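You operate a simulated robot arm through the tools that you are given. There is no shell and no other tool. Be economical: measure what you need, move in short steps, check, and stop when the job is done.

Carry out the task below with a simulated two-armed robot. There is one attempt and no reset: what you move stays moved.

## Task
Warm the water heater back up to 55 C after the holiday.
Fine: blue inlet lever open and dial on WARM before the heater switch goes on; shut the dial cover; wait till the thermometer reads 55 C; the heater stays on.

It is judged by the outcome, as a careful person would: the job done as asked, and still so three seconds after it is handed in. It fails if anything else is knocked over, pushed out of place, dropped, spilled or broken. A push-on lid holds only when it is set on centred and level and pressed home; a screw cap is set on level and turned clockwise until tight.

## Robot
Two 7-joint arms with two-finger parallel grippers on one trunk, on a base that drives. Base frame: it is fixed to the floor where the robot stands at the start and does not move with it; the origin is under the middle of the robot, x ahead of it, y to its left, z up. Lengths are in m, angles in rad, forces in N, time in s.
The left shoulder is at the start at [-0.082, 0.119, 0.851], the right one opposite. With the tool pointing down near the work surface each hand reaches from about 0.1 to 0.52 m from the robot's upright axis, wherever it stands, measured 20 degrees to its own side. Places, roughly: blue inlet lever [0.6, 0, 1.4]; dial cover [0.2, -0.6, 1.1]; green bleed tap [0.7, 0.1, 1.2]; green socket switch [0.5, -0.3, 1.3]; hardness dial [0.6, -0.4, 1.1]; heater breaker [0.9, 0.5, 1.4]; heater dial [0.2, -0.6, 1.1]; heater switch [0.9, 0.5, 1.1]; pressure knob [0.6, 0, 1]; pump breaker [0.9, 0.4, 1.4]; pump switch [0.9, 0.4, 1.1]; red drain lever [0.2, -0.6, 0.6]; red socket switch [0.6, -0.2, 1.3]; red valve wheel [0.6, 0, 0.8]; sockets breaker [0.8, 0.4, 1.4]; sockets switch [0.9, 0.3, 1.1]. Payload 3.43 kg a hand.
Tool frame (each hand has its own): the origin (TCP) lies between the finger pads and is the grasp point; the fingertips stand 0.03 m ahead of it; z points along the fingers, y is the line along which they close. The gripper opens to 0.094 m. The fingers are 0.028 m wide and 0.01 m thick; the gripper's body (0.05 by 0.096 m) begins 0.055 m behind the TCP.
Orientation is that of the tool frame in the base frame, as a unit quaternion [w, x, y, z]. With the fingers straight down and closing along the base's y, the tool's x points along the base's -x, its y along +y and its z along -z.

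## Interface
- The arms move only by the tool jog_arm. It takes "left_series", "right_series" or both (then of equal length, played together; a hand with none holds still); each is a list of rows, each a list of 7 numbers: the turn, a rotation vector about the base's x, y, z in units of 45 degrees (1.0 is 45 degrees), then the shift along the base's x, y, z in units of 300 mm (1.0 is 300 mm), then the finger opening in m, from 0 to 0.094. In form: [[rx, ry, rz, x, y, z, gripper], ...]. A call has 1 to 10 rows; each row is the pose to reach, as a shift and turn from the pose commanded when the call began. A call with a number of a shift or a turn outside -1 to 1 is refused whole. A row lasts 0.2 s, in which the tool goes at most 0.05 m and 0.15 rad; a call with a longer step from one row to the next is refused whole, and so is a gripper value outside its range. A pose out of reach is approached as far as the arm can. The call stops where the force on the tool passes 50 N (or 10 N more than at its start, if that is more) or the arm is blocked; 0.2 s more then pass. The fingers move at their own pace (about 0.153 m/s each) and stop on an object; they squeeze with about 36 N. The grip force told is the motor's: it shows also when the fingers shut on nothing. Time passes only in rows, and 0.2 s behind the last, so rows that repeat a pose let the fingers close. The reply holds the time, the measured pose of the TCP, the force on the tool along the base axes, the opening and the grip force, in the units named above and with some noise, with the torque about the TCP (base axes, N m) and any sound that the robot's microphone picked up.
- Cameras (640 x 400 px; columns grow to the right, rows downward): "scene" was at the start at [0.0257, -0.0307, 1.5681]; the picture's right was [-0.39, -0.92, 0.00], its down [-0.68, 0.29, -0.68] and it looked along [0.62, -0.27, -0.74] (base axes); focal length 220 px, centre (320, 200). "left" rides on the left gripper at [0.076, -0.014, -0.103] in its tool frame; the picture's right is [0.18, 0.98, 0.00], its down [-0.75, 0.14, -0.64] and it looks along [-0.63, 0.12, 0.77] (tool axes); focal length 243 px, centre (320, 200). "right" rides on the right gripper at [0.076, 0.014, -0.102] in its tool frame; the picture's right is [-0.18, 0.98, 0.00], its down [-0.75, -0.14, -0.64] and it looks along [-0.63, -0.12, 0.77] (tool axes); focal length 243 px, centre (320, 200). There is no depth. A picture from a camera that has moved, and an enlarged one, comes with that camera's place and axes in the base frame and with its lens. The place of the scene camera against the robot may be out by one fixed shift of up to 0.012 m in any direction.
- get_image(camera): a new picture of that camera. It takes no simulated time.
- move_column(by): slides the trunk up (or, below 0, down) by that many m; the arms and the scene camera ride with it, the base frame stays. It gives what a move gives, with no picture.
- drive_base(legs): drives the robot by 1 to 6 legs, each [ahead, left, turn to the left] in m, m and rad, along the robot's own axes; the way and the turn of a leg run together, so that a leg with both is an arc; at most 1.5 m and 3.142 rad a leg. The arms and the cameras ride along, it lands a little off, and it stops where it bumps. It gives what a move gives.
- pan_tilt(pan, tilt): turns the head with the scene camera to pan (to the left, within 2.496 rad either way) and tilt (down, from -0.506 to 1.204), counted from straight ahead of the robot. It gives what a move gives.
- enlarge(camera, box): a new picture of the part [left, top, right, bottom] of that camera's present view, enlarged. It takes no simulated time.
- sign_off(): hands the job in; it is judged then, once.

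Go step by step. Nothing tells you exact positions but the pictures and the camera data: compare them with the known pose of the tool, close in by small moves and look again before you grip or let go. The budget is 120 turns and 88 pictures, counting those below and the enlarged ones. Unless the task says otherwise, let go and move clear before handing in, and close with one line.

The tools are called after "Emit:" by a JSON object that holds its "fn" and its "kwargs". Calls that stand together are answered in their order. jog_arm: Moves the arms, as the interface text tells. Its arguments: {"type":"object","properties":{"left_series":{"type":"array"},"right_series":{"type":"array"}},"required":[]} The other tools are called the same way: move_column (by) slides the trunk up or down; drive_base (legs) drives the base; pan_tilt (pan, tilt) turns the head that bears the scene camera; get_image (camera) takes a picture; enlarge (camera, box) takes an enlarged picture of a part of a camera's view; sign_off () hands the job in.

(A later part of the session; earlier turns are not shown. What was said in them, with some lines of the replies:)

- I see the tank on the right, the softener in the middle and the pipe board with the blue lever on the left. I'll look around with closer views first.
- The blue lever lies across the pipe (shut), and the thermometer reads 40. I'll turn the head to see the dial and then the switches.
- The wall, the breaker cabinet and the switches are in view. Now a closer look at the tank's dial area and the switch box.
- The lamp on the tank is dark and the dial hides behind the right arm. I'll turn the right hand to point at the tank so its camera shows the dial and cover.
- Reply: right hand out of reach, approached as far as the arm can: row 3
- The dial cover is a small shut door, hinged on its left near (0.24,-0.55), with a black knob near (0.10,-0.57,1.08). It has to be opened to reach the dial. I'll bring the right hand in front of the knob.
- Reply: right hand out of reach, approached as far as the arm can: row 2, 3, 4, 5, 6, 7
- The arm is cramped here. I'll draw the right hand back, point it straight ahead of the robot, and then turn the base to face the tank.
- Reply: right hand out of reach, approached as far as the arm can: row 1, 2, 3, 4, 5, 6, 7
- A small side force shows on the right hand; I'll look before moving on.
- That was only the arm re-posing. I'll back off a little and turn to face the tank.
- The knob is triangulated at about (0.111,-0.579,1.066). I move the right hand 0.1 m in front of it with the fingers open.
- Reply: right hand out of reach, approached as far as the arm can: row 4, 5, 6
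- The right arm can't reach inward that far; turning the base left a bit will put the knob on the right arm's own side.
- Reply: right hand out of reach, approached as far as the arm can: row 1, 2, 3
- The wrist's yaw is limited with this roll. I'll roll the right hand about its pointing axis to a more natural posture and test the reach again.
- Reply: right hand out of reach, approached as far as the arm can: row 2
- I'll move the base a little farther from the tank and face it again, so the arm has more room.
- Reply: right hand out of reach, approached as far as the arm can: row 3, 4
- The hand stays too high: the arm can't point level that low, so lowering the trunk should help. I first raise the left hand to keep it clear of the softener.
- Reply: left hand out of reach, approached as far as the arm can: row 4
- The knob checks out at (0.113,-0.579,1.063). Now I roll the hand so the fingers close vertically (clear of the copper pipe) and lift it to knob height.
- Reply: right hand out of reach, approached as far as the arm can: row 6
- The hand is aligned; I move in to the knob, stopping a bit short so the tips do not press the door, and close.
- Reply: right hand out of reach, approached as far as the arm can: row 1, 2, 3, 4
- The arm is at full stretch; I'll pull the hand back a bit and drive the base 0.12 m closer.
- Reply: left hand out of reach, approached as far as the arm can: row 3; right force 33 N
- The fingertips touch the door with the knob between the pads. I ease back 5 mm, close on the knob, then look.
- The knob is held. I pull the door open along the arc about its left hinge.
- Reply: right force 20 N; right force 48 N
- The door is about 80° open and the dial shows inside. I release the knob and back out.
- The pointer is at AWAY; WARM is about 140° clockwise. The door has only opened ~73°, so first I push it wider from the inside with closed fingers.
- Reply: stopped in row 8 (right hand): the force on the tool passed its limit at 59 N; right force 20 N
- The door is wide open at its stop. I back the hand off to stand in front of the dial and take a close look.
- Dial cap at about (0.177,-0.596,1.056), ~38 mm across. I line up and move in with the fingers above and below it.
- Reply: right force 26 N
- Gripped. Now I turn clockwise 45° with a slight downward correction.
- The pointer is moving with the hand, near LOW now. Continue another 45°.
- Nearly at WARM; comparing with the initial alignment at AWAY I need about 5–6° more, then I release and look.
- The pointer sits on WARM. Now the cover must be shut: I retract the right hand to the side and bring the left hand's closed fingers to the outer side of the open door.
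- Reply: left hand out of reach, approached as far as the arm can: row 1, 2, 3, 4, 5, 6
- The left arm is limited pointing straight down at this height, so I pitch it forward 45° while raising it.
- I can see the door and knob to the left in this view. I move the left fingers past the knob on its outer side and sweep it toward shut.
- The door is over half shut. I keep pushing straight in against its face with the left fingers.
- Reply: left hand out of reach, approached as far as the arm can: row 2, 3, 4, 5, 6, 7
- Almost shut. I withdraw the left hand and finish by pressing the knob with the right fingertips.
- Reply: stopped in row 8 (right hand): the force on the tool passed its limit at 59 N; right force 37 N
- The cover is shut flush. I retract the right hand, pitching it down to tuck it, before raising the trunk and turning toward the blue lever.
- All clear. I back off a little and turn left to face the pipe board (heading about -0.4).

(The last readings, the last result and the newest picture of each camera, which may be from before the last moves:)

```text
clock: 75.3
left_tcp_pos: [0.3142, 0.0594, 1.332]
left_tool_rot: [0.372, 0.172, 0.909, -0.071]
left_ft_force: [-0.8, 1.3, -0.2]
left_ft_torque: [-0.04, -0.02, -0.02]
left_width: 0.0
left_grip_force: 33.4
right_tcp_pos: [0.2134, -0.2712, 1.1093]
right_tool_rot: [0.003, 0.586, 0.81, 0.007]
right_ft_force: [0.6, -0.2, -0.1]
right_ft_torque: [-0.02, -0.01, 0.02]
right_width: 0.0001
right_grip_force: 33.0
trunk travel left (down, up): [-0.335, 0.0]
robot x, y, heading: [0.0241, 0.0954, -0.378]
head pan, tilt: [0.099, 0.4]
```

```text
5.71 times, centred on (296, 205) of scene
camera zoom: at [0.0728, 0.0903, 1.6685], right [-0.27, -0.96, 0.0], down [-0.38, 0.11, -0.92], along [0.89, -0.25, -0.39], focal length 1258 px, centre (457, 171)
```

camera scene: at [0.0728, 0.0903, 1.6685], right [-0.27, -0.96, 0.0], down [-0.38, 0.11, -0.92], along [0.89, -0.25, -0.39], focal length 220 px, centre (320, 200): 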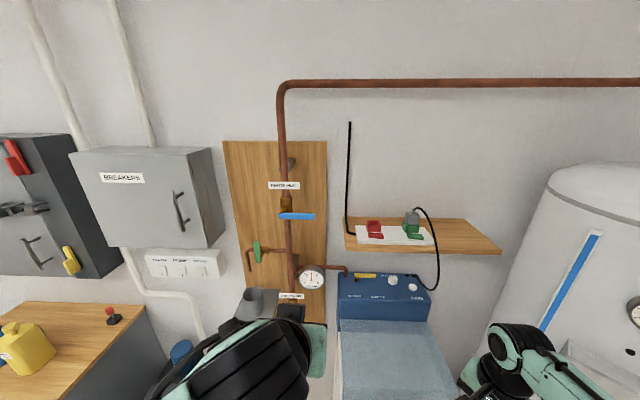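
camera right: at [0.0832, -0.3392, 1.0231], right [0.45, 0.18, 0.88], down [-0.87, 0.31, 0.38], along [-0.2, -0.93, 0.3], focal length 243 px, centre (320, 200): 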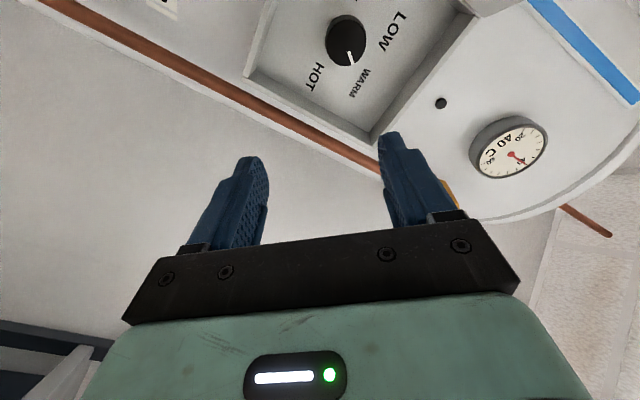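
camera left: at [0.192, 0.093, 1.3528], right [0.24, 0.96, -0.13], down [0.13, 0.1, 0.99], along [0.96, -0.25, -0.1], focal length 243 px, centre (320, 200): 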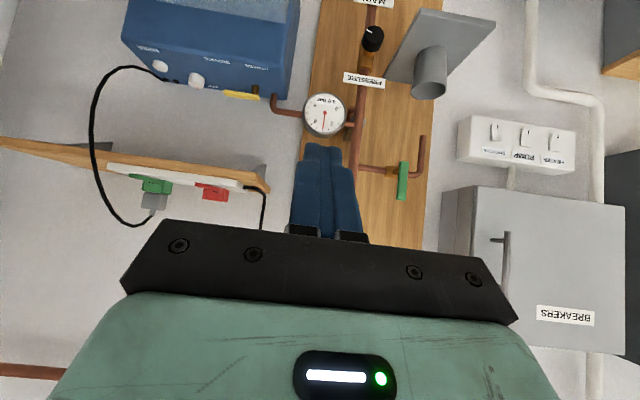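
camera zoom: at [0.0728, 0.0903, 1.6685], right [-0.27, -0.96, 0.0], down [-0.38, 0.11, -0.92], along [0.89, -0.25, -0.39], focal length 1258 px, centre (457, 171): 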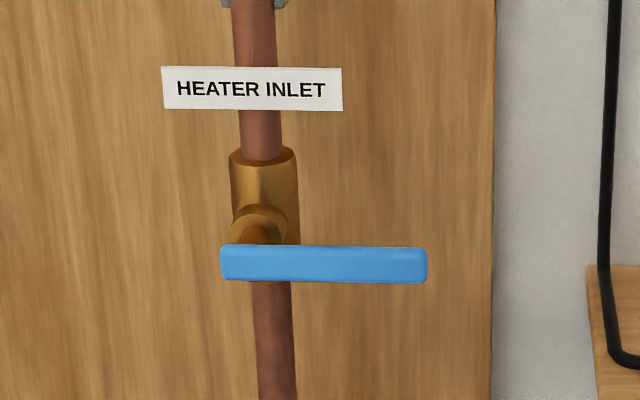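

The lever's hub is at about (0.645,0.033,1.38) and the handle points right, ~0.085 long. I level the left hand toward the wall, tuck the right hand back, and drive closer.

Emit:
{"fn": "jog_arm", "kwargs": {"left_series": [[-0.06, -0.155, 0, -0.02, 0.02, 0.04, 0], [-0.12, -0.31, 0, -0.03, 0.03, 0.08, 0], [-0.18, -0.465, 0, -0.03, 0.03, 0.12, 0], [-0.24, -0.62, 0, -0.03, 0.03, 0.16, 0], [-0.3, -0.775, 0, -0.03, 0.03, 0.2, 0], [-0.36, -0.92, 0, -0.03, 0.03, 0.24, 0]], "right_series": [[0, 0, 0, -0.06, 0.02, 0, 0], [0, 0, 0, -0.12, 0.04, 0, 0], [0, 0, 0, -0.18, 0.06, 0, 0], [0, 0, 0, -0.24, 0.08, 0, 0], [0, 0, 0, -0.24, 0.08, 0, 0], [0, 0, 0, -0.24, 0.08, 0, 0]]}}

Emit:
{"fn": "drive_base", "kwargs": {"legs": [[0.13, 0.03, 0]]}}

Emit:
{"fn": "get_image", "kwargs": {"camera": "left"}}

Emit:
{"fn": "get_image", "kwargs": {"camera": "scene"}}

```text
clock: 76.8
left_tcp_pos: [0.3051, 0.0674, 1.4039]
left_tool_rot: [0.689, 0.134, 0.7, -0.131]
left_ft_force: [0.1, 0.8, 0.0]
left_ft_torque: [0.02, 0.01, -0.03]
left_width: 0.0
left_grip_force: 32.6
right_tcp_pos: [0.1403, -0.2469, 1.1089]
right_tool_rot: [0.004, 0.586, 0.81, 0.008]
right_ft_force: [0.5, 0.7, 0.0]
right_ft_torque: [0.0, -0.03, 0.0]
right_width: 0.0001
right_grip_force: 32.5
trunk travel left (down, up): [-0.335, 0.0]
robot x, y, heading: [0.0307, 0.0978, -0.375]
head pan, tilt: [0.099, 0.4]
```

```text
clock: 78.1
left_tcp_pos: [0.4299, 0.0565, 1.4031]
left_tool_rot: [0.689, 0.131, 0.702, -0.128]
left_ft_force: [0.2, 0.8, 0.7]
left_ft_torque: [-0.01, 0.01, -0.02]
left_width: 0.0002
left_grip_force: 33.0
right_tcp_pos: [0.2683, -0.2599, 1.1089]
right_tool_rot: [0.002, 0.582, 0.813, 0.008]
right_ft_force: [-0.1, 0.0, 0.6]
right_ft_torque: [0.02, 0.03, 0.0]
right_width: 0.0
right_grip_force: 33.4
trunk travel left (down, up): [-0.335, 0.0]
robot x, y, heading: [0.1476, 0.0849, -0.363]
head pan, tilt: [0.099, 0.4]
stopped in leg 1: the robot was blocked; the commanded pose is now the measured one
```

```text
30 pictures are left
camera left: at [0.3267, 0.0821, 1.33], right [0.35, 0.92, -0.18], down [-0.53, 0.35, 0.77], along [0.77, -0.17, 0.61], focal length 243 px, centre (320, 200)
```

left: 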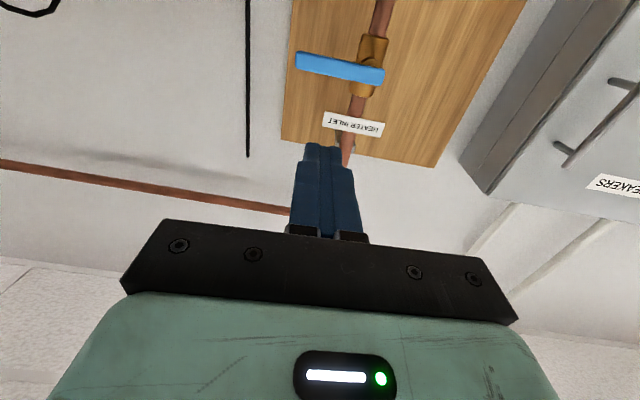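

```text
29 pictures are left
camera scene: at [0.1972, 0.0776, 1.6687], right [-0.26, -0.97, 0.0], down [-0.38, 0.1, -0.92], along [0.89, -0.24, -0.39], focal length 220 px, centre (320, 200)
```

scene: 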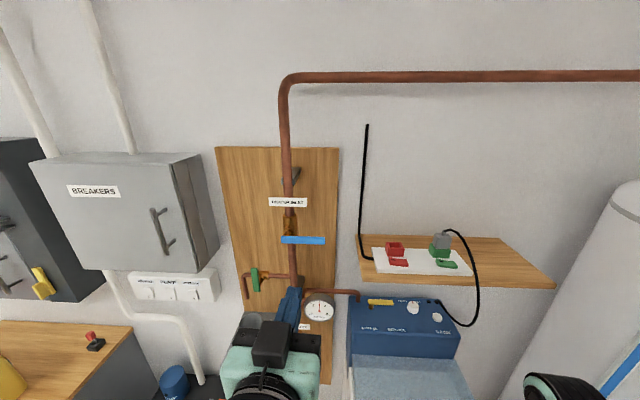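

The base stopped on a light bump, nothing seems shifted. I advance the left hand toward a spot just above the lever's right end.

Emit:
{"fn": "jog_arm", "kwargs": {"left_series": [[0, 0, 0, 0.13, -0.06, 0.03, 0], [0, 0, 0, 0.26, -0.12, 0.06, 0], [0, 0, 0, 0.38, -0.18, 0.09, 0], [0, 0, 0, 0.45, -0.23, 0.09, 0]]}}

Emit:
{"fn": "get_image", "kwargs": {"camera": "left"}}

Emit:
{"fn": "enlarge", "kwargs": {"camera": "scene", "box": [220, 180, 380, 280]}}

```text
clock: 79.1
left_tcp_pos: [0.5638, -0.0037, 1.4296]
left_tool_rot: [0.688, 0.129, 0.703, -0.125]
left_ft_force: [0.1, 0.6, 0.1]
left_ft_torque: [-0.03, 0.02, 0.0]
left_width: 0.0
left_grip_force: 32.9
right_tcp_pos: [0.267, -0.2502, 1.1093]
right_tool_rot: [0.002, 0.581, 0.814, 0.008]
right_ft_force: [0.5, -0.4, 0.7]
right_ft_torque: [-0.04, 0.02, 0.02]
right_width: 0.0
right_grip_force: 33.7
trunk travel left (down, up): [-0.335, 0.0]
robot x, y, heading: [0.149, 0.0964, -0.359]
head pan, tilt: [0.099, 0.4]
```

```text
28 pictures are left
camera left: at [0.4606, 0.0219, 1.3555], right [0.34, 0.92, -0.18], down [-0.54, 0.35, 0.77], along [0.77, -0.17, 0.62], focal length 243 px, centre (320, 200)
```

left: 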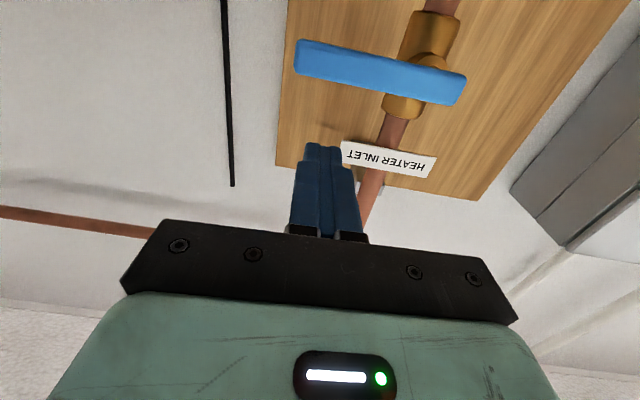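

```text
4.00 times, centred on (300, 230) of scene
camera zoom: at [0.1945, 0.0865, 1.6686], right [-0.26, -0.97, 0.0], down [-0.38, 0.1, -0.92], along [0.89, -0.24, -0.39], focal length 881 px, centre (400, 80)
```

zoom: 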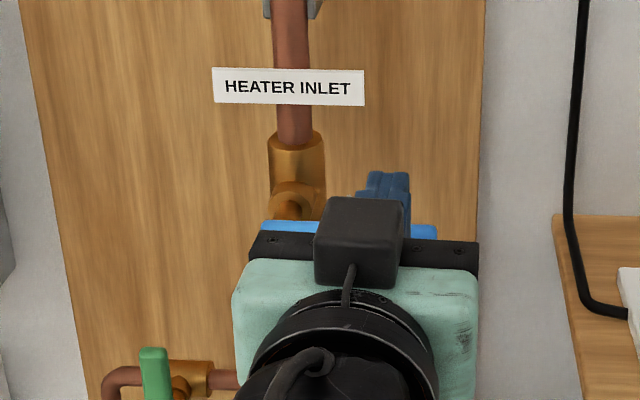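

Reach is fine. I move in just above the lever end and begin pressing down.

Emit:
{"fn": "jog_arm", "kwargs": {"left_series": [[0, 0, 0, 0.07, -0.04, 0, 0], [0, 0, 0, 0.13, -0.077, 0, 0], [0, 0, 0, 0.132, -0.071, -0.08, 0], [0, 0, 0, 0.13, -0.077, -0.12, 0], [0, 0, 0, 0.13, -0.077, -0.16, 0]]}}

Emit:
{"fn": "get_image", "kwargs": {"camera": "left"}}

```text
clock: 80.3
left_tcp_pos: [0.6001, -0.024, 1.3824]
left_tool_rot: [0.689, 0.129, 0.702, -0.126]
left_ft_force: [0.1, -0.1, -0.2]
left_ft_torque: [0.04, 0.02, -0.04]
left_width: 0.0
left_grip_force: 32.7
right_tcp_pos: [0.2659, -0.2499, 1.1087]
right_tool_rot: [0.003, 0.581, 0.814, 0.008]
right_ft_force: [0.1, 0.5, -0.3]
right_ft_torque: [-0.03, -0.01, -0.02]
right_width: 0.0
right_grip_force: 33.2
trunk travel left (down, up): [-0.335, 0.0]
robot x, y, heading: [0.1491, 0.0972, -0.364]
head pan, tilt: [0.099, 0.4]
```

```text
26 pictures are left
camera left: at [0.4979, 0.0014, 1.3081], right [0.35, 0.92, -0.18], down [-0.54, 0.35, 0.77], along [0.77, -0.17, 0.62], focal length 243 px, centre (320, 200)
```

left: 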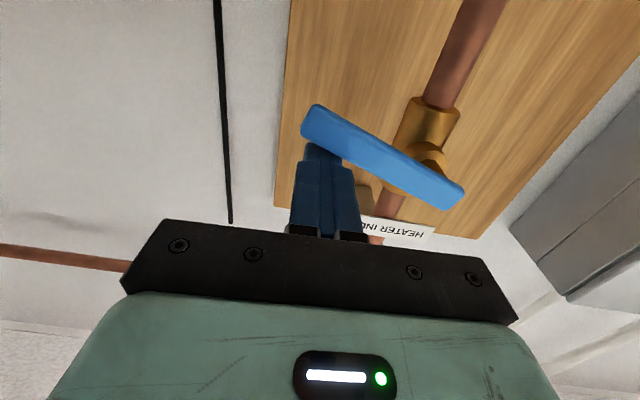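

The lever turns downward freely. I follow the arc down to vertical.

Emit:
{"fn": "jog_arm", "kwargs": {"left_series": [[0, 0, 0, 0, 0, -0.06, 0], [0, 0, 0, 0.011, 0.027, -0.115, 0], [0, 0, 0, 0.022, 0.054, -0.17, 0], [0, 0, 0, 0.039, 0.099, -0.213, 0], [0, 0, 0, 0.05, 0.126, -0.23, 0], [0, 0, 0, 0.061, 0.153, -0.24, 0], [0, 0, 0, 0.07, 0.178, -0.245, 0]]}}

Emit:
{"fn": "get_image", "kwargs": {"camera": "left"}}

Emit:
{"fn": "enlarge", "kwargs": {"camera": "scene", "box": [220, 180, 380, 280]}}

```text
clock: 81.9
left_tcp_pos: [0.6207, 0.0255, 1.3091]
left_tool_rot: [0.69, 0.131, 0.701, -0.126]
left_ft_force: [3.4, -8.7, 2.6]
left_ft_torque: [0.0, -0.02, -0.03]
left_width: 0.0
left_grip_force: 33.1
right_tcp_pos: [0.265, -0.2514, 1.107]
right_tool_rot: [0.003, 0.581, 0.814, 0.009]
right_ft_force: [0.0, -0.9, 0.5]
right_ft_torque: [0.01, -0.03, 0.02]
right_width: 0.0
right_grip_force: 33.0
trunk travel left (down, up): [-0.335, 0.0]
robot x, y, heading: [0.149, 0.0939, -0.36]
head pan, tilt: [0.099, 0.4]
```

```text
25 pictures are left
camera left: at [0.5178, 0.0522, 1.2361], right [0.35, 0.92, -0.18], down [-0.54, 0.35, 0.77], along [0.77, -0.17, 0.62], focal length 243 px, centre (320, 200)
```

left: 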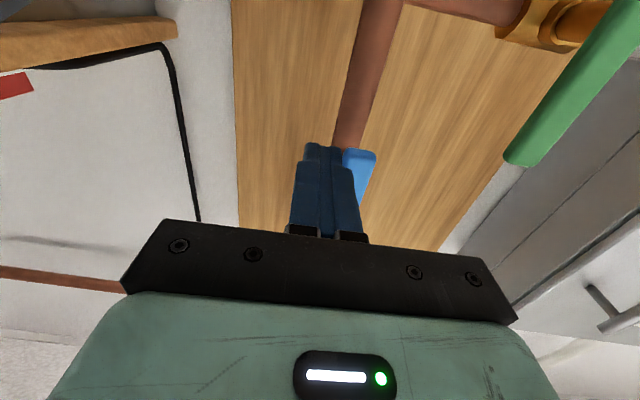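

```text
4.00 times, centred on (300, 230) of scene
camera zoom: at [0.1923, 0.0848, 1.6686], right [-0.26, -0.97, 0.0], down [-0.38, 0.1, -0.92], along [0.89, -0.24, -0.39], focal length 881 px, centre (400, 80)
```

zoom: 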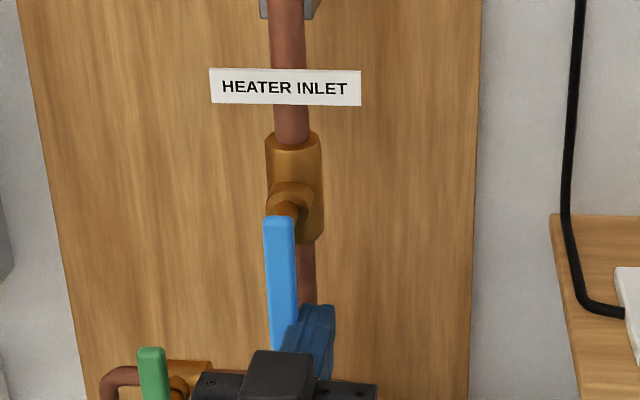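

The lever now lies along the pipe. A small extra push confirms the stop, then I back out.

Emit:
{"fn": "jog_arm", "kwargs": {"left_series": [[0, 0, 0, 0.008, 0.02, 0, 0], [0, 0, 0, 0.014, 0.035, 0, 0]]}}

Emit:
{"fn": "jog_arm", "kwargs": {"left_series": [[0, 0, 0, -0.03, -0.06, 0, 0], [0, 0, 0, -0.15, -0.03, 0, 0], [0, 0, 0, -0.3, 0.03, 0, 0], [0, 0, 0, -0.45, 0.09, 0, 0], [0, 0, 0, -0.6, 0.15, 0, 0]]}}

Emit:
{"fn": "enlarge", "kwargs": {"camera": "scene", "box": [100, 170, 356, 330]}}

```text
clock: 82.5
left_tcp_pos: [0.6193, 0.0282, 1.3099]
left_tool_rot: [0.688, 0.137, 0.7, -0.129]
left_ft_force: [-8.5, -28.1, 5.6]
left_ft_torque: [0.41, -0.16, -0.2]
left_width: 0.0003
left_grip_force: 32.3
right_tcp_pos: [0.2646, -0.2554, 1.1064]
right_tool_rot: [0.002, 0.581, 0.814, 0.01]
right_ft_force: [0.3, -0.2, -0.8]
right_ft_torque: [0.02, 0.0, -0.02]
right_width: 0.0
right_grip_force: 32.9
trunk travel left (down, up): [-0.335, 0.0]
robot x, y, heading: [0.1521, 0.0941, -0.364]
head pan, tilt: [0.099, 0.4]
```

```text
clock: 83.7
left_tcp_pos: [0.4424, 0.0852, 1.3087]
left_tool_rot: [0.689, 0.129, 0.702, -0.126]
left_ft_force: [-0.3, 0.7, -0.1]
left_ft_torque: [0.0, 0.02, -0.01]
left_width: 0.0
left_grip_force: 33.0
right_tcp_pos: [0.2647, -0.2504, 1.109]
right_tool_rot: [0.003, 0.581, 0.814, 0.008]
right_ft_force: [-0.3, -0.1, 0.7]
right_ft_torque: [0.0, 0.0, 0.01]
right_width: 0.0
right_grip_force: 32.5
trunk travel left (down, up): [-0.335, 0.0]
robot x, y, heading: [0.1497, 0.0939, -0.358]
head pan, tilt: [0.099, 0.4]
```

```text
2.50 times, centred on (228, 250) of scene
camera zoom: at [0.1913, 0.0877, 1.6685], right [-0.26, -0.97, 0.0], down [-0.37, 0.1, -0.92], along [0.89, -0.24, -0.39], focal length 550 px, centre (550, 75)
```

zoom: 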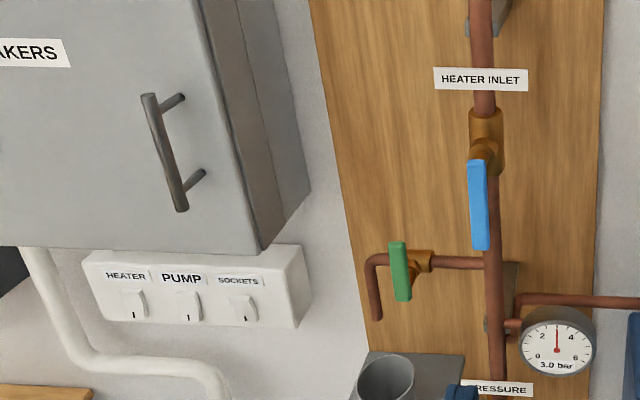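

The blue lever is open along the pipe. Next the heater switch, near (0.92,0.51,1.05). I lower and look at the floor and furniture on that side before driving.

Emit:
{"fn": "pan_tilt", "kwargs": {"pan": 0.9, "tilt": 0.75}}

Emit:
{"fn": "get_image", "kwargs": {"camera": "scene"}}

```text
clock: 84.8
left_tcp_pos: [0.4438, 0.0839, 1.3089]
left_tool_rot: [0.69, 0.129, 0.701, -0.126]
left_ft_force: [0.1, -0.2, -0.1]
left_ft_torque: [-0.02, 0.01, -0.01]
left_width: 0.0001
left_grip_force: 32.8
right_tcp_pos: [0.2655, -0.2498, 1.1093]
right_tool_rot: [0.004, 0.581, 0.814, 0.007]
right_ft_force: [0.0, -0.7, -0.2]
right_ft_torque: [-0.04, -0.01, 0.04]
right_width: 0.0003
right_grip_force: 33.1
trunk travel left (down, up): [-0.335, 0.0]
robot x, y, heading: [0.1485, 0.0922, -0.357]
head pan, tilt: [0.901, 0.75]
```

```text
22 pictures are left
camera scene: at [0.1746, 0.1531, 1.6375], right [0.51, -0.86, 0.0], down [-0.59, -0.35, -0.73], along [0.63, 0.38, -0.68], focal length 220 px, centre (320, 200)
```

scene: 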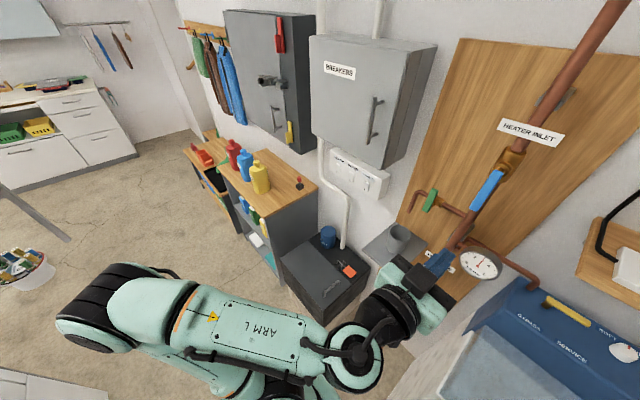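

The floor along that wall is free. I drive back a touch and 0.5 m left, then lower the trunk.

Emit:
{"fn": "drive_base", "kwargs": {"legs": [[-0.04, 0, 0], [0, 0.5, 0]]}}

Emit:
{"fn": "move_column", "kwargs": {"by": -0.18}}

Emit:
{"fn": "pan_tilt", "kwargs": {"pan": 0.15, "tilt": 0.5}}

Emit:
{"fn": "get_image", "kwargs": {"camera": "scene"}}

Emit:
{"fn": "get_image", "kwargs": {"camera": "left"}}

```text
clock: 90.1
left_tcp_pos: [0.5812, 0.5546, 1.3095]
left_tool_rot: [0.689, 0.128, 0.702, -0.124]
left_ft_force: [0.7, 0.0, -0.6]
left_ft_torque: [0.0, -0.01, 0.02]
left_width: 0.0
left_grip_force: 33.1
right_tcp_pos: [0.4054, 0.2201, 1.1086]
right_tool_rot: [0.003, 0.58, 0.815, 0.007]
right_ft_force: [0.3, 0.0, -0.5]
right_ft_torque: [0.04, 0.0, 0.02]
right_width: 0.0
right_grip_force: 32.7
trunk travel left (down, up): [-0.335, 0.0]
robot x, y, heading: [0.2852, 0.5652, -0.357]
head pan, tilt: [0.901, 0.75]
```

```text
clock: 92.1
left_tcp_pos: [0.5808, 0.5545, 1.13]
left_tool_rot: [0.689, 0.127, 0.703, -0.123]
left_ft_force: [0.5, -0.3, 0.5]
left_ft_torque: [0.01, 0.01, 0.02]
left_width: 0.0
left_grip_force: 32.8
right_tcp_pos: [0.4042, 0.219, 0.9294]
right_tool_rot: [0.004, 0.58, 0.815, 0.007]
right_ft_force: [-0.4, 0.0, 0.9]
right_ft_torque: [0.01, 0.02, 0.0]
right_width: 0.0001
right_grip_force: 33.1
trunk travel left (down, up): [-0.155, 0.18]
robot x, y, heading: [0.2877, 0.5622, -0.357]
head pan, tilt: [0.901, 0.75]
```

```text
clock: 93.2
left_tcp_pos: [0.5804, 0.5538, 1.1297]
left_tool_rot: [0.689, 0.129, 0.702, -0.125]
left_ft_force: [0.8, 0.5, -0.3]
left_ft_torque: [-0.03, 0.02, 0.0]
left_width: 0.0001
left_grip_force: 32.9
right_tcp_pos: [0.4038, 0.2192, 0.929]
right_tool_rot: [0.003, 0.579, 0.815, 0.008]
right_ft_force: [0.0, 0.1, -0.1]
right_ft_torque: [0.02, 0.0, -0.03]
right_width: 0.0
right_grip_force: 33.1
trunk travel left (down, up): [-0.155, 0.18]
robot x, y, heading: [0.2834, 0.5625, -0.359]
head pan, tilt: [0.15, 0.499]
```

```text
21 pictures are left
camera scene: at [0.3367, 0.5586, 1.4769], right [-0.21, -0.98, 0.0], down [-0.47, 0.1, -0.88], along [0.86, -0.18, -0.48], focal length 220 px, centre (320, 200)
```

scene: 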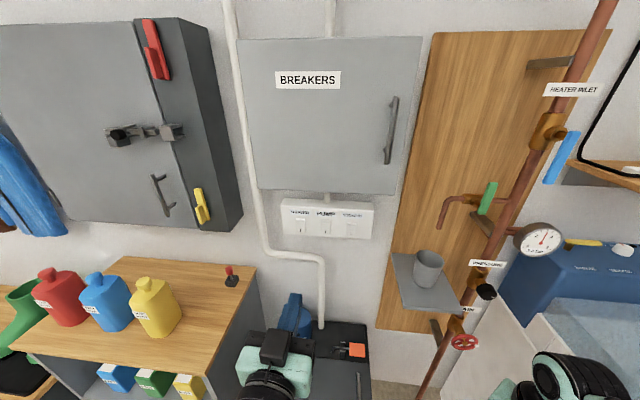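

```text
20 pictures are left
camera left: at [0.4788, 0.5792, 1.0554], right [0.34, 0.92, -0.18], down [-0.54, 0.35, 0.77], along [0.77, -0.16, 0.62], focal length 243 px, centre (320, 200)
```

left: 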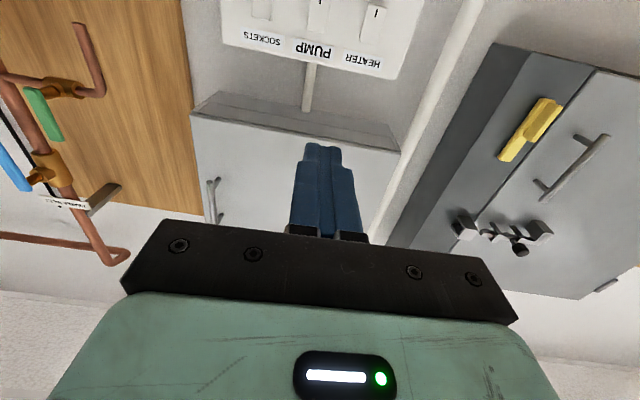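

Emit:
{"fn": "enlarge", "kwargs": {"camera": "scene", "box": [270, 190, 390, 250]}}

```text
5.33 times, centred on (330, 220) of scene
camera zoom: at [0.3367, 0.5586, 1.4769], right [-0.21, -0.98, 0.0], down [-0.47, 0.1, -0.88], along [0.86, -0.18, -0.48], focal length 1174 px, centre (267, 93)
```

zoom: 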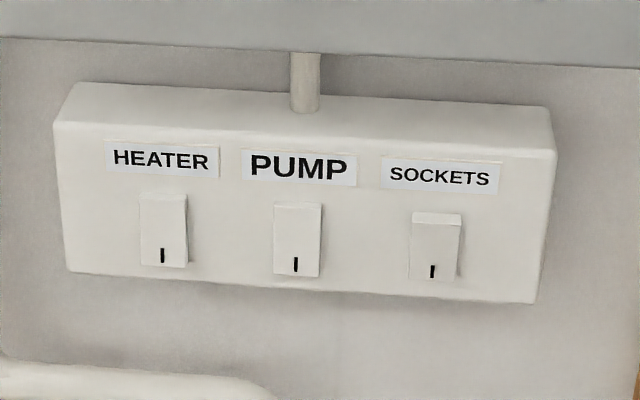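

Emit:
{"fn": "enlarge", "kwargs": {"camera": "scene", "box": [290, 220, 362, 246]}}

```text
8.89 times, centred on (326, 233) of scene
camera zoom: at [0.3367, 0.5586, 1.4769], right [-0.21, -0.98, 0.0], down [-0.47, 0.1, -0.88], along [0.86, -0.18, -0.48], focal length 1957 px, centre (267, -93)
```

zoom: 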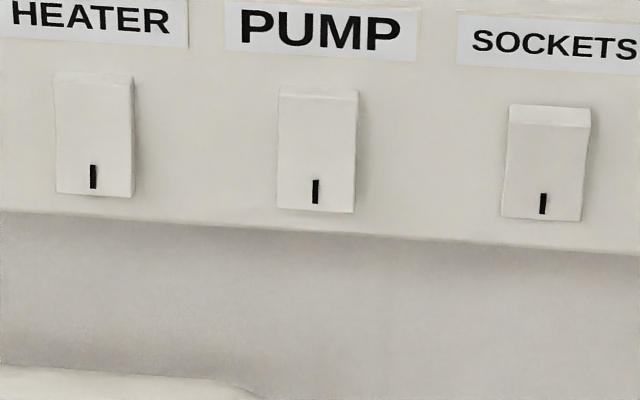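

Heater and pump are off (I-mark side out); sockets is on. So I must press the lower "I" end of HEATER, at about (0.914,0.503,1.045). I drive 5 cm closer and bring the closed left fingers in front of it.

Emit:
{"fn": "drive_base", "kwargs": {"legs": [[0.05, 0, 0]]}}

Emit:
{"fn": "jog_arm", "kwargs": {"left_series": [[0, 0, 0, 0.08, 0, -0.1, 0], [0, 0, 0, 0.18, 0, -0.2, 0], [0, 0, 0, 0.3, -0.01, -0.29, 0], [0, 0, 0, 0.42, -0.015, -0.29, 0], [0, 0, 0, 0.54, -0.02, -0.29, 0], [0, 0, 0, 0.64, -0.025, -0.29, 0], [0, 0, 0, 0.7, -0.03, -0.29, 0]]}}

Emit:
{"fn": "get_image", "kwargs": {"camera": "left"}}

Emit:
{"fn": "enlarge", "kwargs": {"camera": "scene", "box": [230, 180, 410, 280]}}

```text
clock: 94.1
left_tcp_pos: [0.6021, 0.5469, 1.1295]
left_tool_rot: [0.69, 0.128, 0.702, -0.124]
left_ft_force: [-0.3, -0.4, 0.1]
left_ft_torque: [0.03, 0.0, -0.02]
left_width: 0.0
left_grip_force: 33.0
right_tcp_pos: [0.4255, 0.2109, 0.9292]
right_tool_rot: [0.004, 0.579, 0.815, 0.008]
right_ft_force: [-0.5, 0.6, 0.9]
right_ft_torque: [0.0, 0.0, 0.0]
right_width: 0.0
right_grip_force: 33.5
trunk travel left (down, up): [-0.155, 0.18]
robot x, y, heading: [0.3044, 0.5533, -0.359]
head pan, tilt: [0.15, 0.499]
stopped in leg 1: the robot was blocked; the commanded pose is now the measured one
```

```text
clock: 95.7
left_tcp_pos: [0.8128, 0.5389, 1.0433]
left_tool_rot: [0.69, 0.129, 0.702, -0.124]
left_ft_force: [0.3, -0.2, 0.3]
left_ft_torque: [-0.03, 0.0, -0.04]
left_width: 0.0
left_grip_force: 33.3
right_tcp_pos: [0.4253, 0.2107, 0.9282]
right_tool_rot: [0.003, 0.579, 0.815, 0.007]
right_ft_force: [0.7, 0.1, 0.3]
right_ft_torque: [-0.03, 0.0, -0.01]
right_width: 0.0
right_grip_force: 33.1
trunk travel left (down, up): [-0.155, 0.18]
robot x, y, heading: [0.3082, 0.5555, -0.357]
head pan, tilt: [0.15, 0.499]
```

```text
17 pictures are left
camera left: at [0.7109, 0.5633, 0.9692], right [0.34, 0.92, -0.18], down [-0.54, 0.35, 0.77], along [0.77, -0.16, 0.62], focal length 243 px, centre (320, 200)
```

left: 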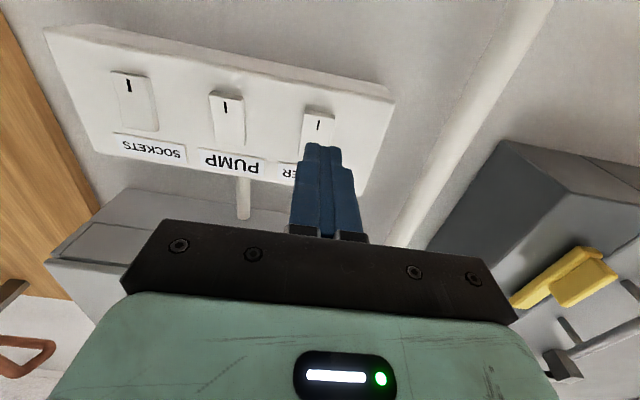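

```text
3.56 times, centred on (320, 230) of scene
camera zoom: at [0.3587, 0.5502, 1.4769], right [-0.2, -0.98, 0.0], down [-0.47, 0.1, -0.88], along [0.86, -0.18, -0.48], focal length 783 px, centre (320, 93)
```

zoom: 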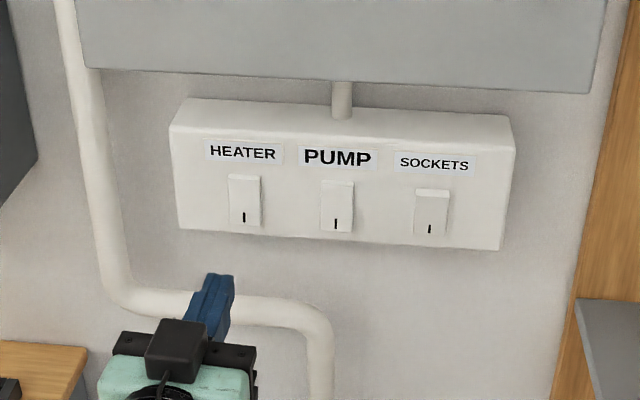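

The fingers are aligned with the I mark. I advance slowly and press.

Emit:
{"fn": "jog_arm", "kwargs": {"left_series": [[0, 0, 0, 0.11, -0.041, 0, 0], [0, 0, 0, 0.19, -0.071, 0, 0], [0, 0, 0, 0.219, -0.082, 0, 0], [0, 0, 0, 0.24, -0.09, 0, 0], [0, 0, 0, 0.262, -0.098, 0, 0], [0, 0, 0, 0.281, -0.105, 0, 0]]}}

Emit:
{"fn": "get_image", "kwargs": {"camera": "left"}}

```text
clock: 97.0
left_tcp_pos: [0.8841, 0.5109, 1.0425]
left_tool_rot: [0.687, 0.129, 0.704, -0.123]
left_ft_force: [-32.0, 14.7, 0.3]
left_ft_torque: [-0.2, -0.45, 0.28]
left_width: 0.0002
left_grip_force: 33.7
right_tcp_pos: [0.4227, 0.2133, 0.9294]
right_tool_rot: [0.004, 0.578, 0.816, 0.008]
right_ft_force: [-0.2, 0.2, -0.3]
right_ft_torque: [-0.01, -0.03, -0.03]
right_width: 0.0
right_grip_force: 33.1
trunk travel left (down, up): [-0.155, 0.18]
robot x, y, heading: [0.3081, 0.5603, -0.354]
head pan, tilt: [0.15, 0.499]
stopped in row 6 (left hand): the force on the tool passed its limit at 60 N (the readings are from after the stop); the commanded pose is now the measured one
```

```text
15 pictures are left
camera left: at [0.7811, 0.5366, 0.9688], right [0.34, 0.92, -0.18], down [-0.53, 0.35, 0.77], along [0.77, -0.17, 0.61], focal length 243 px, centre (320, 200)
```

left: 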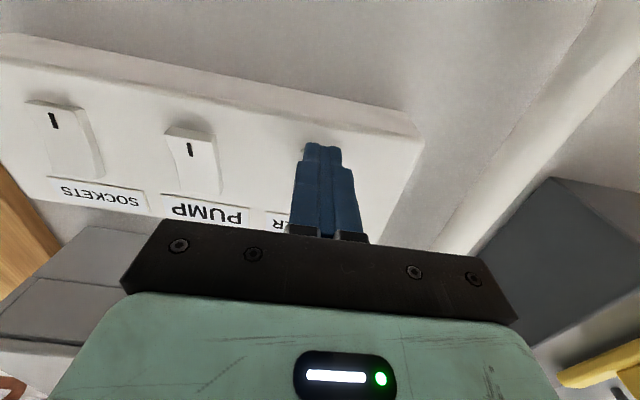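

Pressed home. I back the hand off and check the switch and then the tank's lamp and thermometer.

Emit:
{"fn": "jog_arm", "kwargs": {"left_series": [[0, 0, 0, -0.12, 0.045, 0, 0], [0, 0, 0, -0.25, 0.09, 0, 0], [0, 0, 0, -0.4, 0.14, 0, 0], [0, 0, 0, -0.55, 0.18, 0, 0], [0, 0, 0, -0.7, 0.2, 0, 0]]}}

Emit:
{"fn": "enlarge", "kwargs": {"camera": "scene", "box": [260, 190, 380, 250]}}

Emit:
{"fn": "pan_tilt", "kwargs": {"pan": -0.85, "tilt": 0.35}}

Emit:
{"fn": "get_image", "kwargs": {"camera": "scene"}}

```text
clock: 98.2
left_tcp_pos: [0.6755, 0.5726, 1.0396]
left_tool_rot: [0.686, 0.13, 0.705, -0.124]
left_ft_force: [-0.9, 0.0, -0.8]
left_ft_torque: [-0.01, 0.01, -0.01]
left_width: 0.0003
left_grip_force: 33.3
right_tcp_pos: [0.4246, 0.2118, 0.9285]
right_tool_rot: [0.003, 0.579, 0.815, 0.007]
right_ft_force: [0.5, 0.1, 1.2]
right_ft_torque: [-0.02, -0.01, 0.03]
right_width: 0.0
right_grip_force: 32.3
trunk travel left (down, up): [-0.155, 0.18]
robot x, y, heading: [0.3087, 0.5543, -0.354]
head pan, tilt: [0.15, 0.499]
```

```text
5.33 times, centred on (320, 220) of scene
camera zoom: at [0.3571, 0.5511, 1.4769], right [-0.2, -0.98, 0.0], down [-0.47, 0.1, -0.88], along [0.86, -0.18, -0.48], focal length 1174 px, centre (320, 93)
```

zoom: 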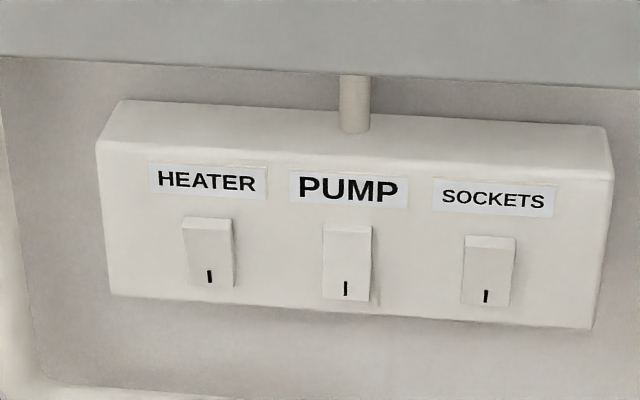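

```text
clock: 99.5
left_tcp_pos: [0.6779, 0.5716, 1.0404]
left_tool_rot: [0.686, 0.13, 0.705, -0.124]
left_ft_force: [-0.8, 0.5, 0.8]
left_ft_torque: [-0.01, 0.02, 0.03]
left_width: 0.0
left_grip_force: 33.4
right_tcp_pos: [0.426, 0.2122, 0.9286]
right_tool_rot: [0.003, 0.578, 0.816, 0.007]
right_ft_force: [-0.3, -0.4, 0.0]
right_ft_torque: [0.01, -0.04, -0.01]
right_width: 0.0001
right_grip_force: 33.0
trunk travel left (down, up): [-0.155, 0.18]
robot x, y, heading: [0.3089, 0.5528, -0.359]
head pan, tilt: [-0.85, 0.351]
```

```text
13 pictures are left
camera scene: at [0.3022, 0.4822, 1.4905], right [-0.93, -0.36, 0.0], down [-0.12, 0.32, -0.94], along [0.34, -0.88, -0.34], focal length 220 px, centre (320, 200)
```

scene: 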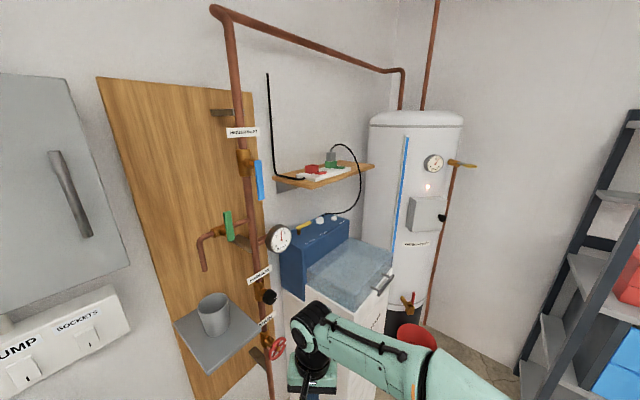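

The heater rocker is on and the lamp on the tank glows. I zoom in on the thermometer.

Emit:
{"fn": "enlarge", "kwargs": {"camera": "scene", "box": [395, 140, 475, 250]}}

```text
3.64 times, centred on (435, 195) of scene
camera zoom: at [0.3022, 0.4822, 1.4905], right [-0.93, -0.36, 0.0], down [-0.12, 0.32, -0.94], along [0.34, -0.88, -0.34], focal length 801 px, centre (-98, 218)
```

zoom: 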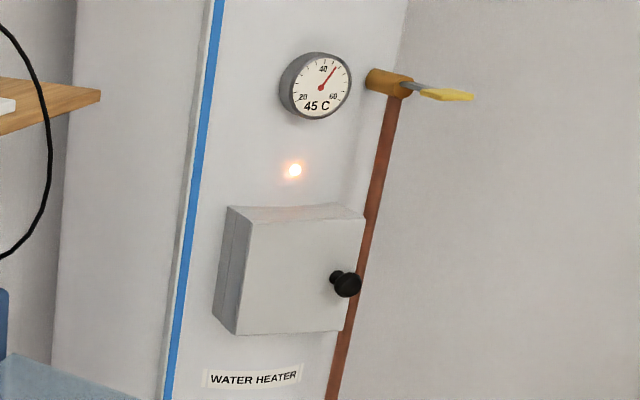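

It reads 45 C and rising with the cover shut. I wait, easing the base off the cabinet meanwhile.

Emit:
{"fn": "drive_base", "kwargs": {"legs": [[-0.06, 0, 0]]}}

Emit:
{"fn": "jog_arm", "kwargs": {"left_series": [[0, 0, 0, 0, 0, 0, 0], [0, 0, 0, 0, 0, 0, 0], [0, 0, 0, 0, 0, 0, 0], [0, 0, 0, 0, 0, 0, 0], [0, 0, 0, 0, 0, 0, 0], [0, 0, 0, 0, 0, 0, 0], [0, 0, 0, 0, 0, 0, 0], [0, 0, 0, 0, 0, 0, 0], [0, 0, 0, 0, 0, 0, 0], [0, 0, 0, 0, 0, 0, 0]]}}

Emit:
{"fn": "enlarge", "kwargs": {"camera": "scene", "box": [395, 140, 475, 250]}}

```text
clock: 100.4
left_tcp_pos: [0.6186, 0.5934, 1.0402]
left_tool_rot: [0.686, 0.129, 0.705, -0.123]
left_ft_force: [-0.9, 0.7, 0.0]
left_ft_torque: [-0.03, 0.01, 0.02]
left_width: 0.0
left_grip_force: 32.3
right_tcp_pos: [0.3696, 0.2319, 0.9291]
right_tool_rot: [0.004, 0.579, 0.815, 0.008]
right_ft_force: [-0.1, 0.3, 0.0]
right_ft_torque: [0.01, -0.02, 0.01]
right_width: 0.0
right_grip_force: 33.1
trunk travel left (down, up): [-0.155, 0.18]
robot x, y, heading: [0.2525, 0.5771, -0.354]
head pan, tilt: [-0.85, 0.351]
```

```text
clock: 102.6
left_tcp_pos: [0.6214, 0.5928, 1.0407]
left_tool_rot: [0.686, 0.129, 0.705, -0.123]
left_ft_force: [0.5, -0.3, 0.0]
left_ft_torque: [0.01, 0.03, -0.01]
left_width: 0.0003
left_grip_force: 33.4
right_tcp_pos: [0.3689, 0.2337, 0.928]
right_tool_rot: [0.003, 0.579, 0.815, 0.008]
right_ft_force: [-0.6, -0.7, -0.1]
right_ft_torque: [0.0, 0.0, 0.02]
right_width: 0.0001
right_grip_force: 33.1
trunk travel left (down, up): [-0.155, 0.18]
robot x, y, heading: [0.2479, 0.5793, -0.351]
head pan, tilt: [-0.85, 0.351]
```

```text
3.64 times, centred on (435, 195) of scene
camera zoom: at [0.2451, 0.5033, 1.4906], right [-0.93, -0.36, 0.0], down [-0.12, 0.32, -0.94], along [0.34, -0.88, -0.34], focal length 801 px, centre (-98, 218)
```

zoom: 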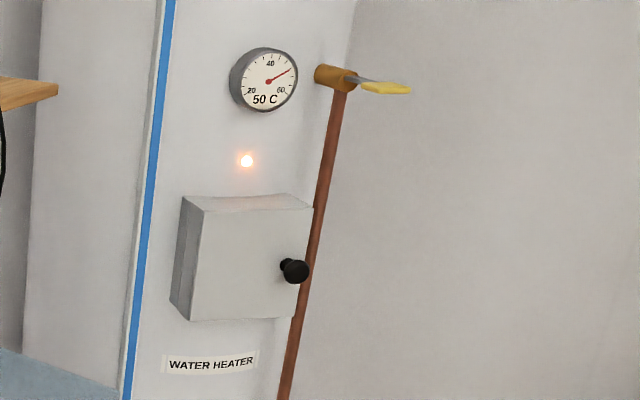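

50 C now; a few more seconds of waiting.

Emit:
{"fn": "jog_arm", "kwargs": {"left_series": [[0, 0, 0, 0, 0, 0, 0], [0, 0, 0, 0, 0, 0, 0], [0, 0, 0, 0, 0, 0, 0], [0, 0, 0, 0, 0, 0, 0], [0, 0, 0, 0, 0, 0, 0], [0, 0, 0, 0, 0, 0, 0], [0, 0, 0, 0, 0, 0, 0], [0, 0, 0, 0, 0, 0, 0], [0, 0, 0, 0, 0, 0, 0], [0, 0, 0, 0, 0, 0, 0]]}}

Emit:
{"fn": "jog_arm", "kwargs": {"left_series": [[0, 0, 0, 0, 0, 0, 0], [0, 0, 0, 0, 0, 0, 0], [0, 0, 0, 0, 0, 0, 0], [0, 0, 0, 0, 0, 0, 0], [0, 0, 0, 0, 0, 0, 0], [0, 0, 0, 0, 0, 0, 0], [0, 0, 0, 0, 0, 0, 0], [0, 0, 0, 0, 0, 0, 0], [0, 0, 0, 0, 0, 0, 0], [0, 0, 0, 0, 0, 0, 0]]}}

Emit:
{"fn": "enlarge", "kwargs": {"camera": "scene", "box": [395, 140, 475, 250]}}

```text
clock: 104.8
left_tcp_pos: [0.6214, 0.5931, 1.0403]
left_tool_rot: [0.686, 0.13, 0.705, -0.123]
left_ft_force: [-0.2, 0.6, -0.4]
left_ft_torque: [0.02, 0.0, -0.02]
left_width: 0.0002
left_grip_force: 33.2
right_tcp_pos: [0.3699, 0.2338, 0.9296]
right_tool_rot: [0.002, 0.578, 0.816, 0.008]
right_ft_force: [0.2, -0.5, 0.0]
right_ft_torque: [0.01, 0.01, 0.01]
right_width: 0.0
right_grip_force: 32.9
trunk travel left (down, up): [-0.155, 0.18]
robot x, y, heading: [0.2496, 0.5751, -0.352]
head pan, tilt: [-0.85, 0.351]
```

```text
clock: 107.0
left_tcp_pos: [0.6195, 0.5933, 1.0403]
left_tool_rot: [0.686, 0.13, 0.705, -0.124]
left_ft_force: [1.3, -0.3, 0.2]
left_ft_torque: [0.01, -0.02, 0.01]
left_width: 0.0
left_grip_force: 32.8
right_tcp_pos: [0.3697, 0.2324, 0.9283]
right_tool_rot: [0.002, 0.579, 0.815, 0.007]
right_ft_force: [0.4, -0.7, 0.0]
right_ft_torque: [0.03, 0.0, 0.0]
right_width: 0.0001
right_grip_force: 32.1
trunk travel left (down, up): [-0.155, 0.18]
robot x, y, heading: [0.2504, 0.5735, -0.356]
head pan, tilt: [-0.85, 0.351]
```

```text
3.64 times, centred on (435, 195) of scene
camera zoom: at [0.2451, 0.5033, 1.4906], right [-0.93, -0.36, 0.0], down [-0.12, 0.32, -0.94], along [0.34, -0.88, -0.34], focal length 801 px, centre (-98, 218)
```

zoom: 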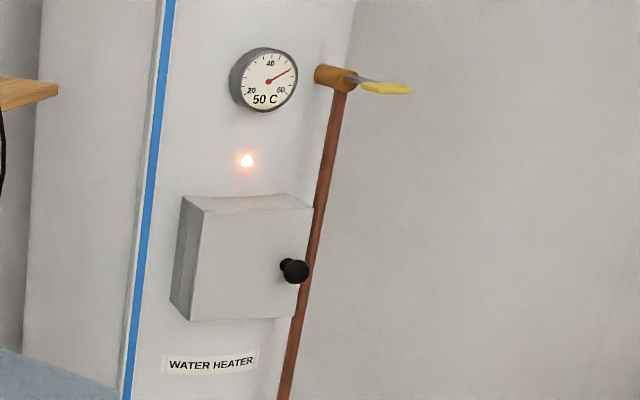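

Still 50 C; I wait some more to see whether it goes on rising.

Emit:
{"fn": "jog_arm", "kwargs": {"left_series": [[0, 0, 0, 0, 0, 0, 0], [0, 0, 0, 0, 0, 0, 0], [0, 0, 0, 0, 0, 0, 0], [0, 0, 0, 0, 0, 0, 0], [0, 0, 0, 0, 0, 0, 0], [0, 0, 0, 0, 0, 0, 0], [0, 0, 0, 0, 0, 0, 0], [0, 0, 0, 0, 0, 0, 0], [0, 0, 0, 0, 0, 0, 0], [0, 0, 0, 0, 0, 0, 0]]}}

Emit:
{"fn": "jog_arm", "kwargs": {"left_series": [[0, 0, 0, 0, 0, 0, 0], [0, 0, 0, 0, 0, 0, 0], [0, 0, 0, 0, 0, 0, 0], [0, 0, 0, 0, 0, 0, 0], [0, 0, 0, 0, 0, 0, 0], [0, 0, 0, 0, 0, 0, 0], [0, 0, 0, 0, 0, 0, 0], [0, 0, 0, 0, 0, 0, 0], [0, 0, 0, 0, 0, 0, 0], [0, 0, 0, 0, 0, 0, 0]]}}

Emit:
{"fn": "jog_arm", "kwargs": {"left_series": [[0, 0, 0, 0, 0, 0, 0], [0, 0, 0, 0, 0, 0, 0], [0, 0, 0, 0, 0, 0, 0], [0, 0, 0, 0, 0, 0, 0], [0, 0, 0, 0, 0, 0, 0], [0, 0, 0, 0, 0, 0, 0], [0, 0, 0, 0, 0, 0, 0], [0, 0, 0, 0, 0, 0, 0], [0, 0, 0, 0, 0, 0, 0], [0, 0, 0, 0, 0, 0, 0]]}}

Emit:
{"fn": "enlarge", "kwargs": {"camera": "scene", "box": [395, 140, 475, 250]}}

```text
clock: 109.2
left_tcp_pos: [0.6196, 0.5931, 1.0405]
left_tool_rot: [0.685, 0.13, 0.706, -0.123]
left_ft_force: [-0.3, -0.3, 1.3]
left_ft_torque: [0.01, 0.01, 0.01]
left_width: 0.0
left_grip_force: 33.0
right_tcp_pos: [0.369, 0.2327, 0.9281]
right_tool_rot: [0.002, 0.579, 0.815, 0.008]
right_ft_force: [0.2, -0.1, -0.7]
right_ft_torque: [0.01, -0.03, -0.01]
right_width: 0.0
right_grip_force: 33.5
trunk travel left (down, up): [-0.155, 0.18]
robot x, y, heading: [0.2491, 0.5817, -0.35]
head pan, tilt: [-0.85, 0.351]
```

```text
clock: 111.4
left_tcp_pos: [0.6204, 0.5934, 1.0414]
left_tool_rot: [0.686, 0.128, 0.706, -0.122]
left_ft_force: [-0.2, -0.3, 0.0]
left_ft_torque: [0.01, -0.05, 0.02]
left_width: 0.0
left_grip_force: 33.1
right_tcp_pos: [0.3705, 0.2329, 0.9289]
right_tool_rot: [0.003, 0.578, 0.816, 0.008]
right_ft_force: [0.1, -0.2, 0.1]
right_ft_torque: [0.01, 0.03, -0.01]
right_width: 0.0001
right_grip_force: 32.7
trunk travel left (down, up): [-0.155, 0.18]
robot x, y, heading: [0.2501, 0.5776, -0.356]
head pan, tilt: [-0.85, 0.351]
```

```text
clock: 113.6
left_tcp_pos: [0.6193, 0.5938, 1.0401]
left_tool_rot: [0.686, 0.129, 0.705, -0.123]
left_ft_force: [0.7, 0.3, -0.1]
left_ft_torque: [-0.02, 0.01, 0.02]
left_width: 0.0
left_grip_force: 32.6
right_tcp_pos: [0.3689, 0.2329, 0.929]
right_tool_rot: [0.003, 0.579, 0.816, 0.009]
right_ft_force: [0.1, 0.4, 0.1]
right_ft_torque: [-0.06, -0.01, 0.04]
right_width: 0.0002
right_grip_force: 33.0
trunk travel left (down, up): [-0.155, 0.18]
robot x, y, heading: [0.2473, 0.5747, -0.356]
head pan, tilt: [-0.85, 0.351]
```

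```text
3.64 times, centred on (435, 195) of scene
camera zoom: at [0.2451, 0.5033, 1.4906], right [-0.93, -0.36, 0.0], down [-0.12, 0.32, -0.94], along [0.34, -0.88, -0.34], focal length 801 px, centre (-98, 218)
```

zoom: 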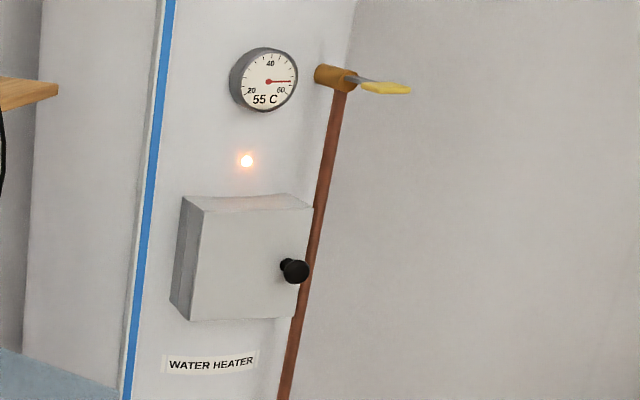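

The thermometer reads 55 C, the lamp is lit, the cover is shut, and both hands are clear of everything. I'm handing in now.

Emit:
{"fn": "sign_off", "kwargs": {}}

```text
The job is handed in.
```

The water heater is back up to 55 C, and I've handed the job in. The blue inlet lever is open, the dial is on WARM and its cover is shut. The heater switch went on last and is still on. The base bumped lightly twice while driving along that wall. I saw nothing out of place, but I did not take a closer look at the low cabinet afterwards.
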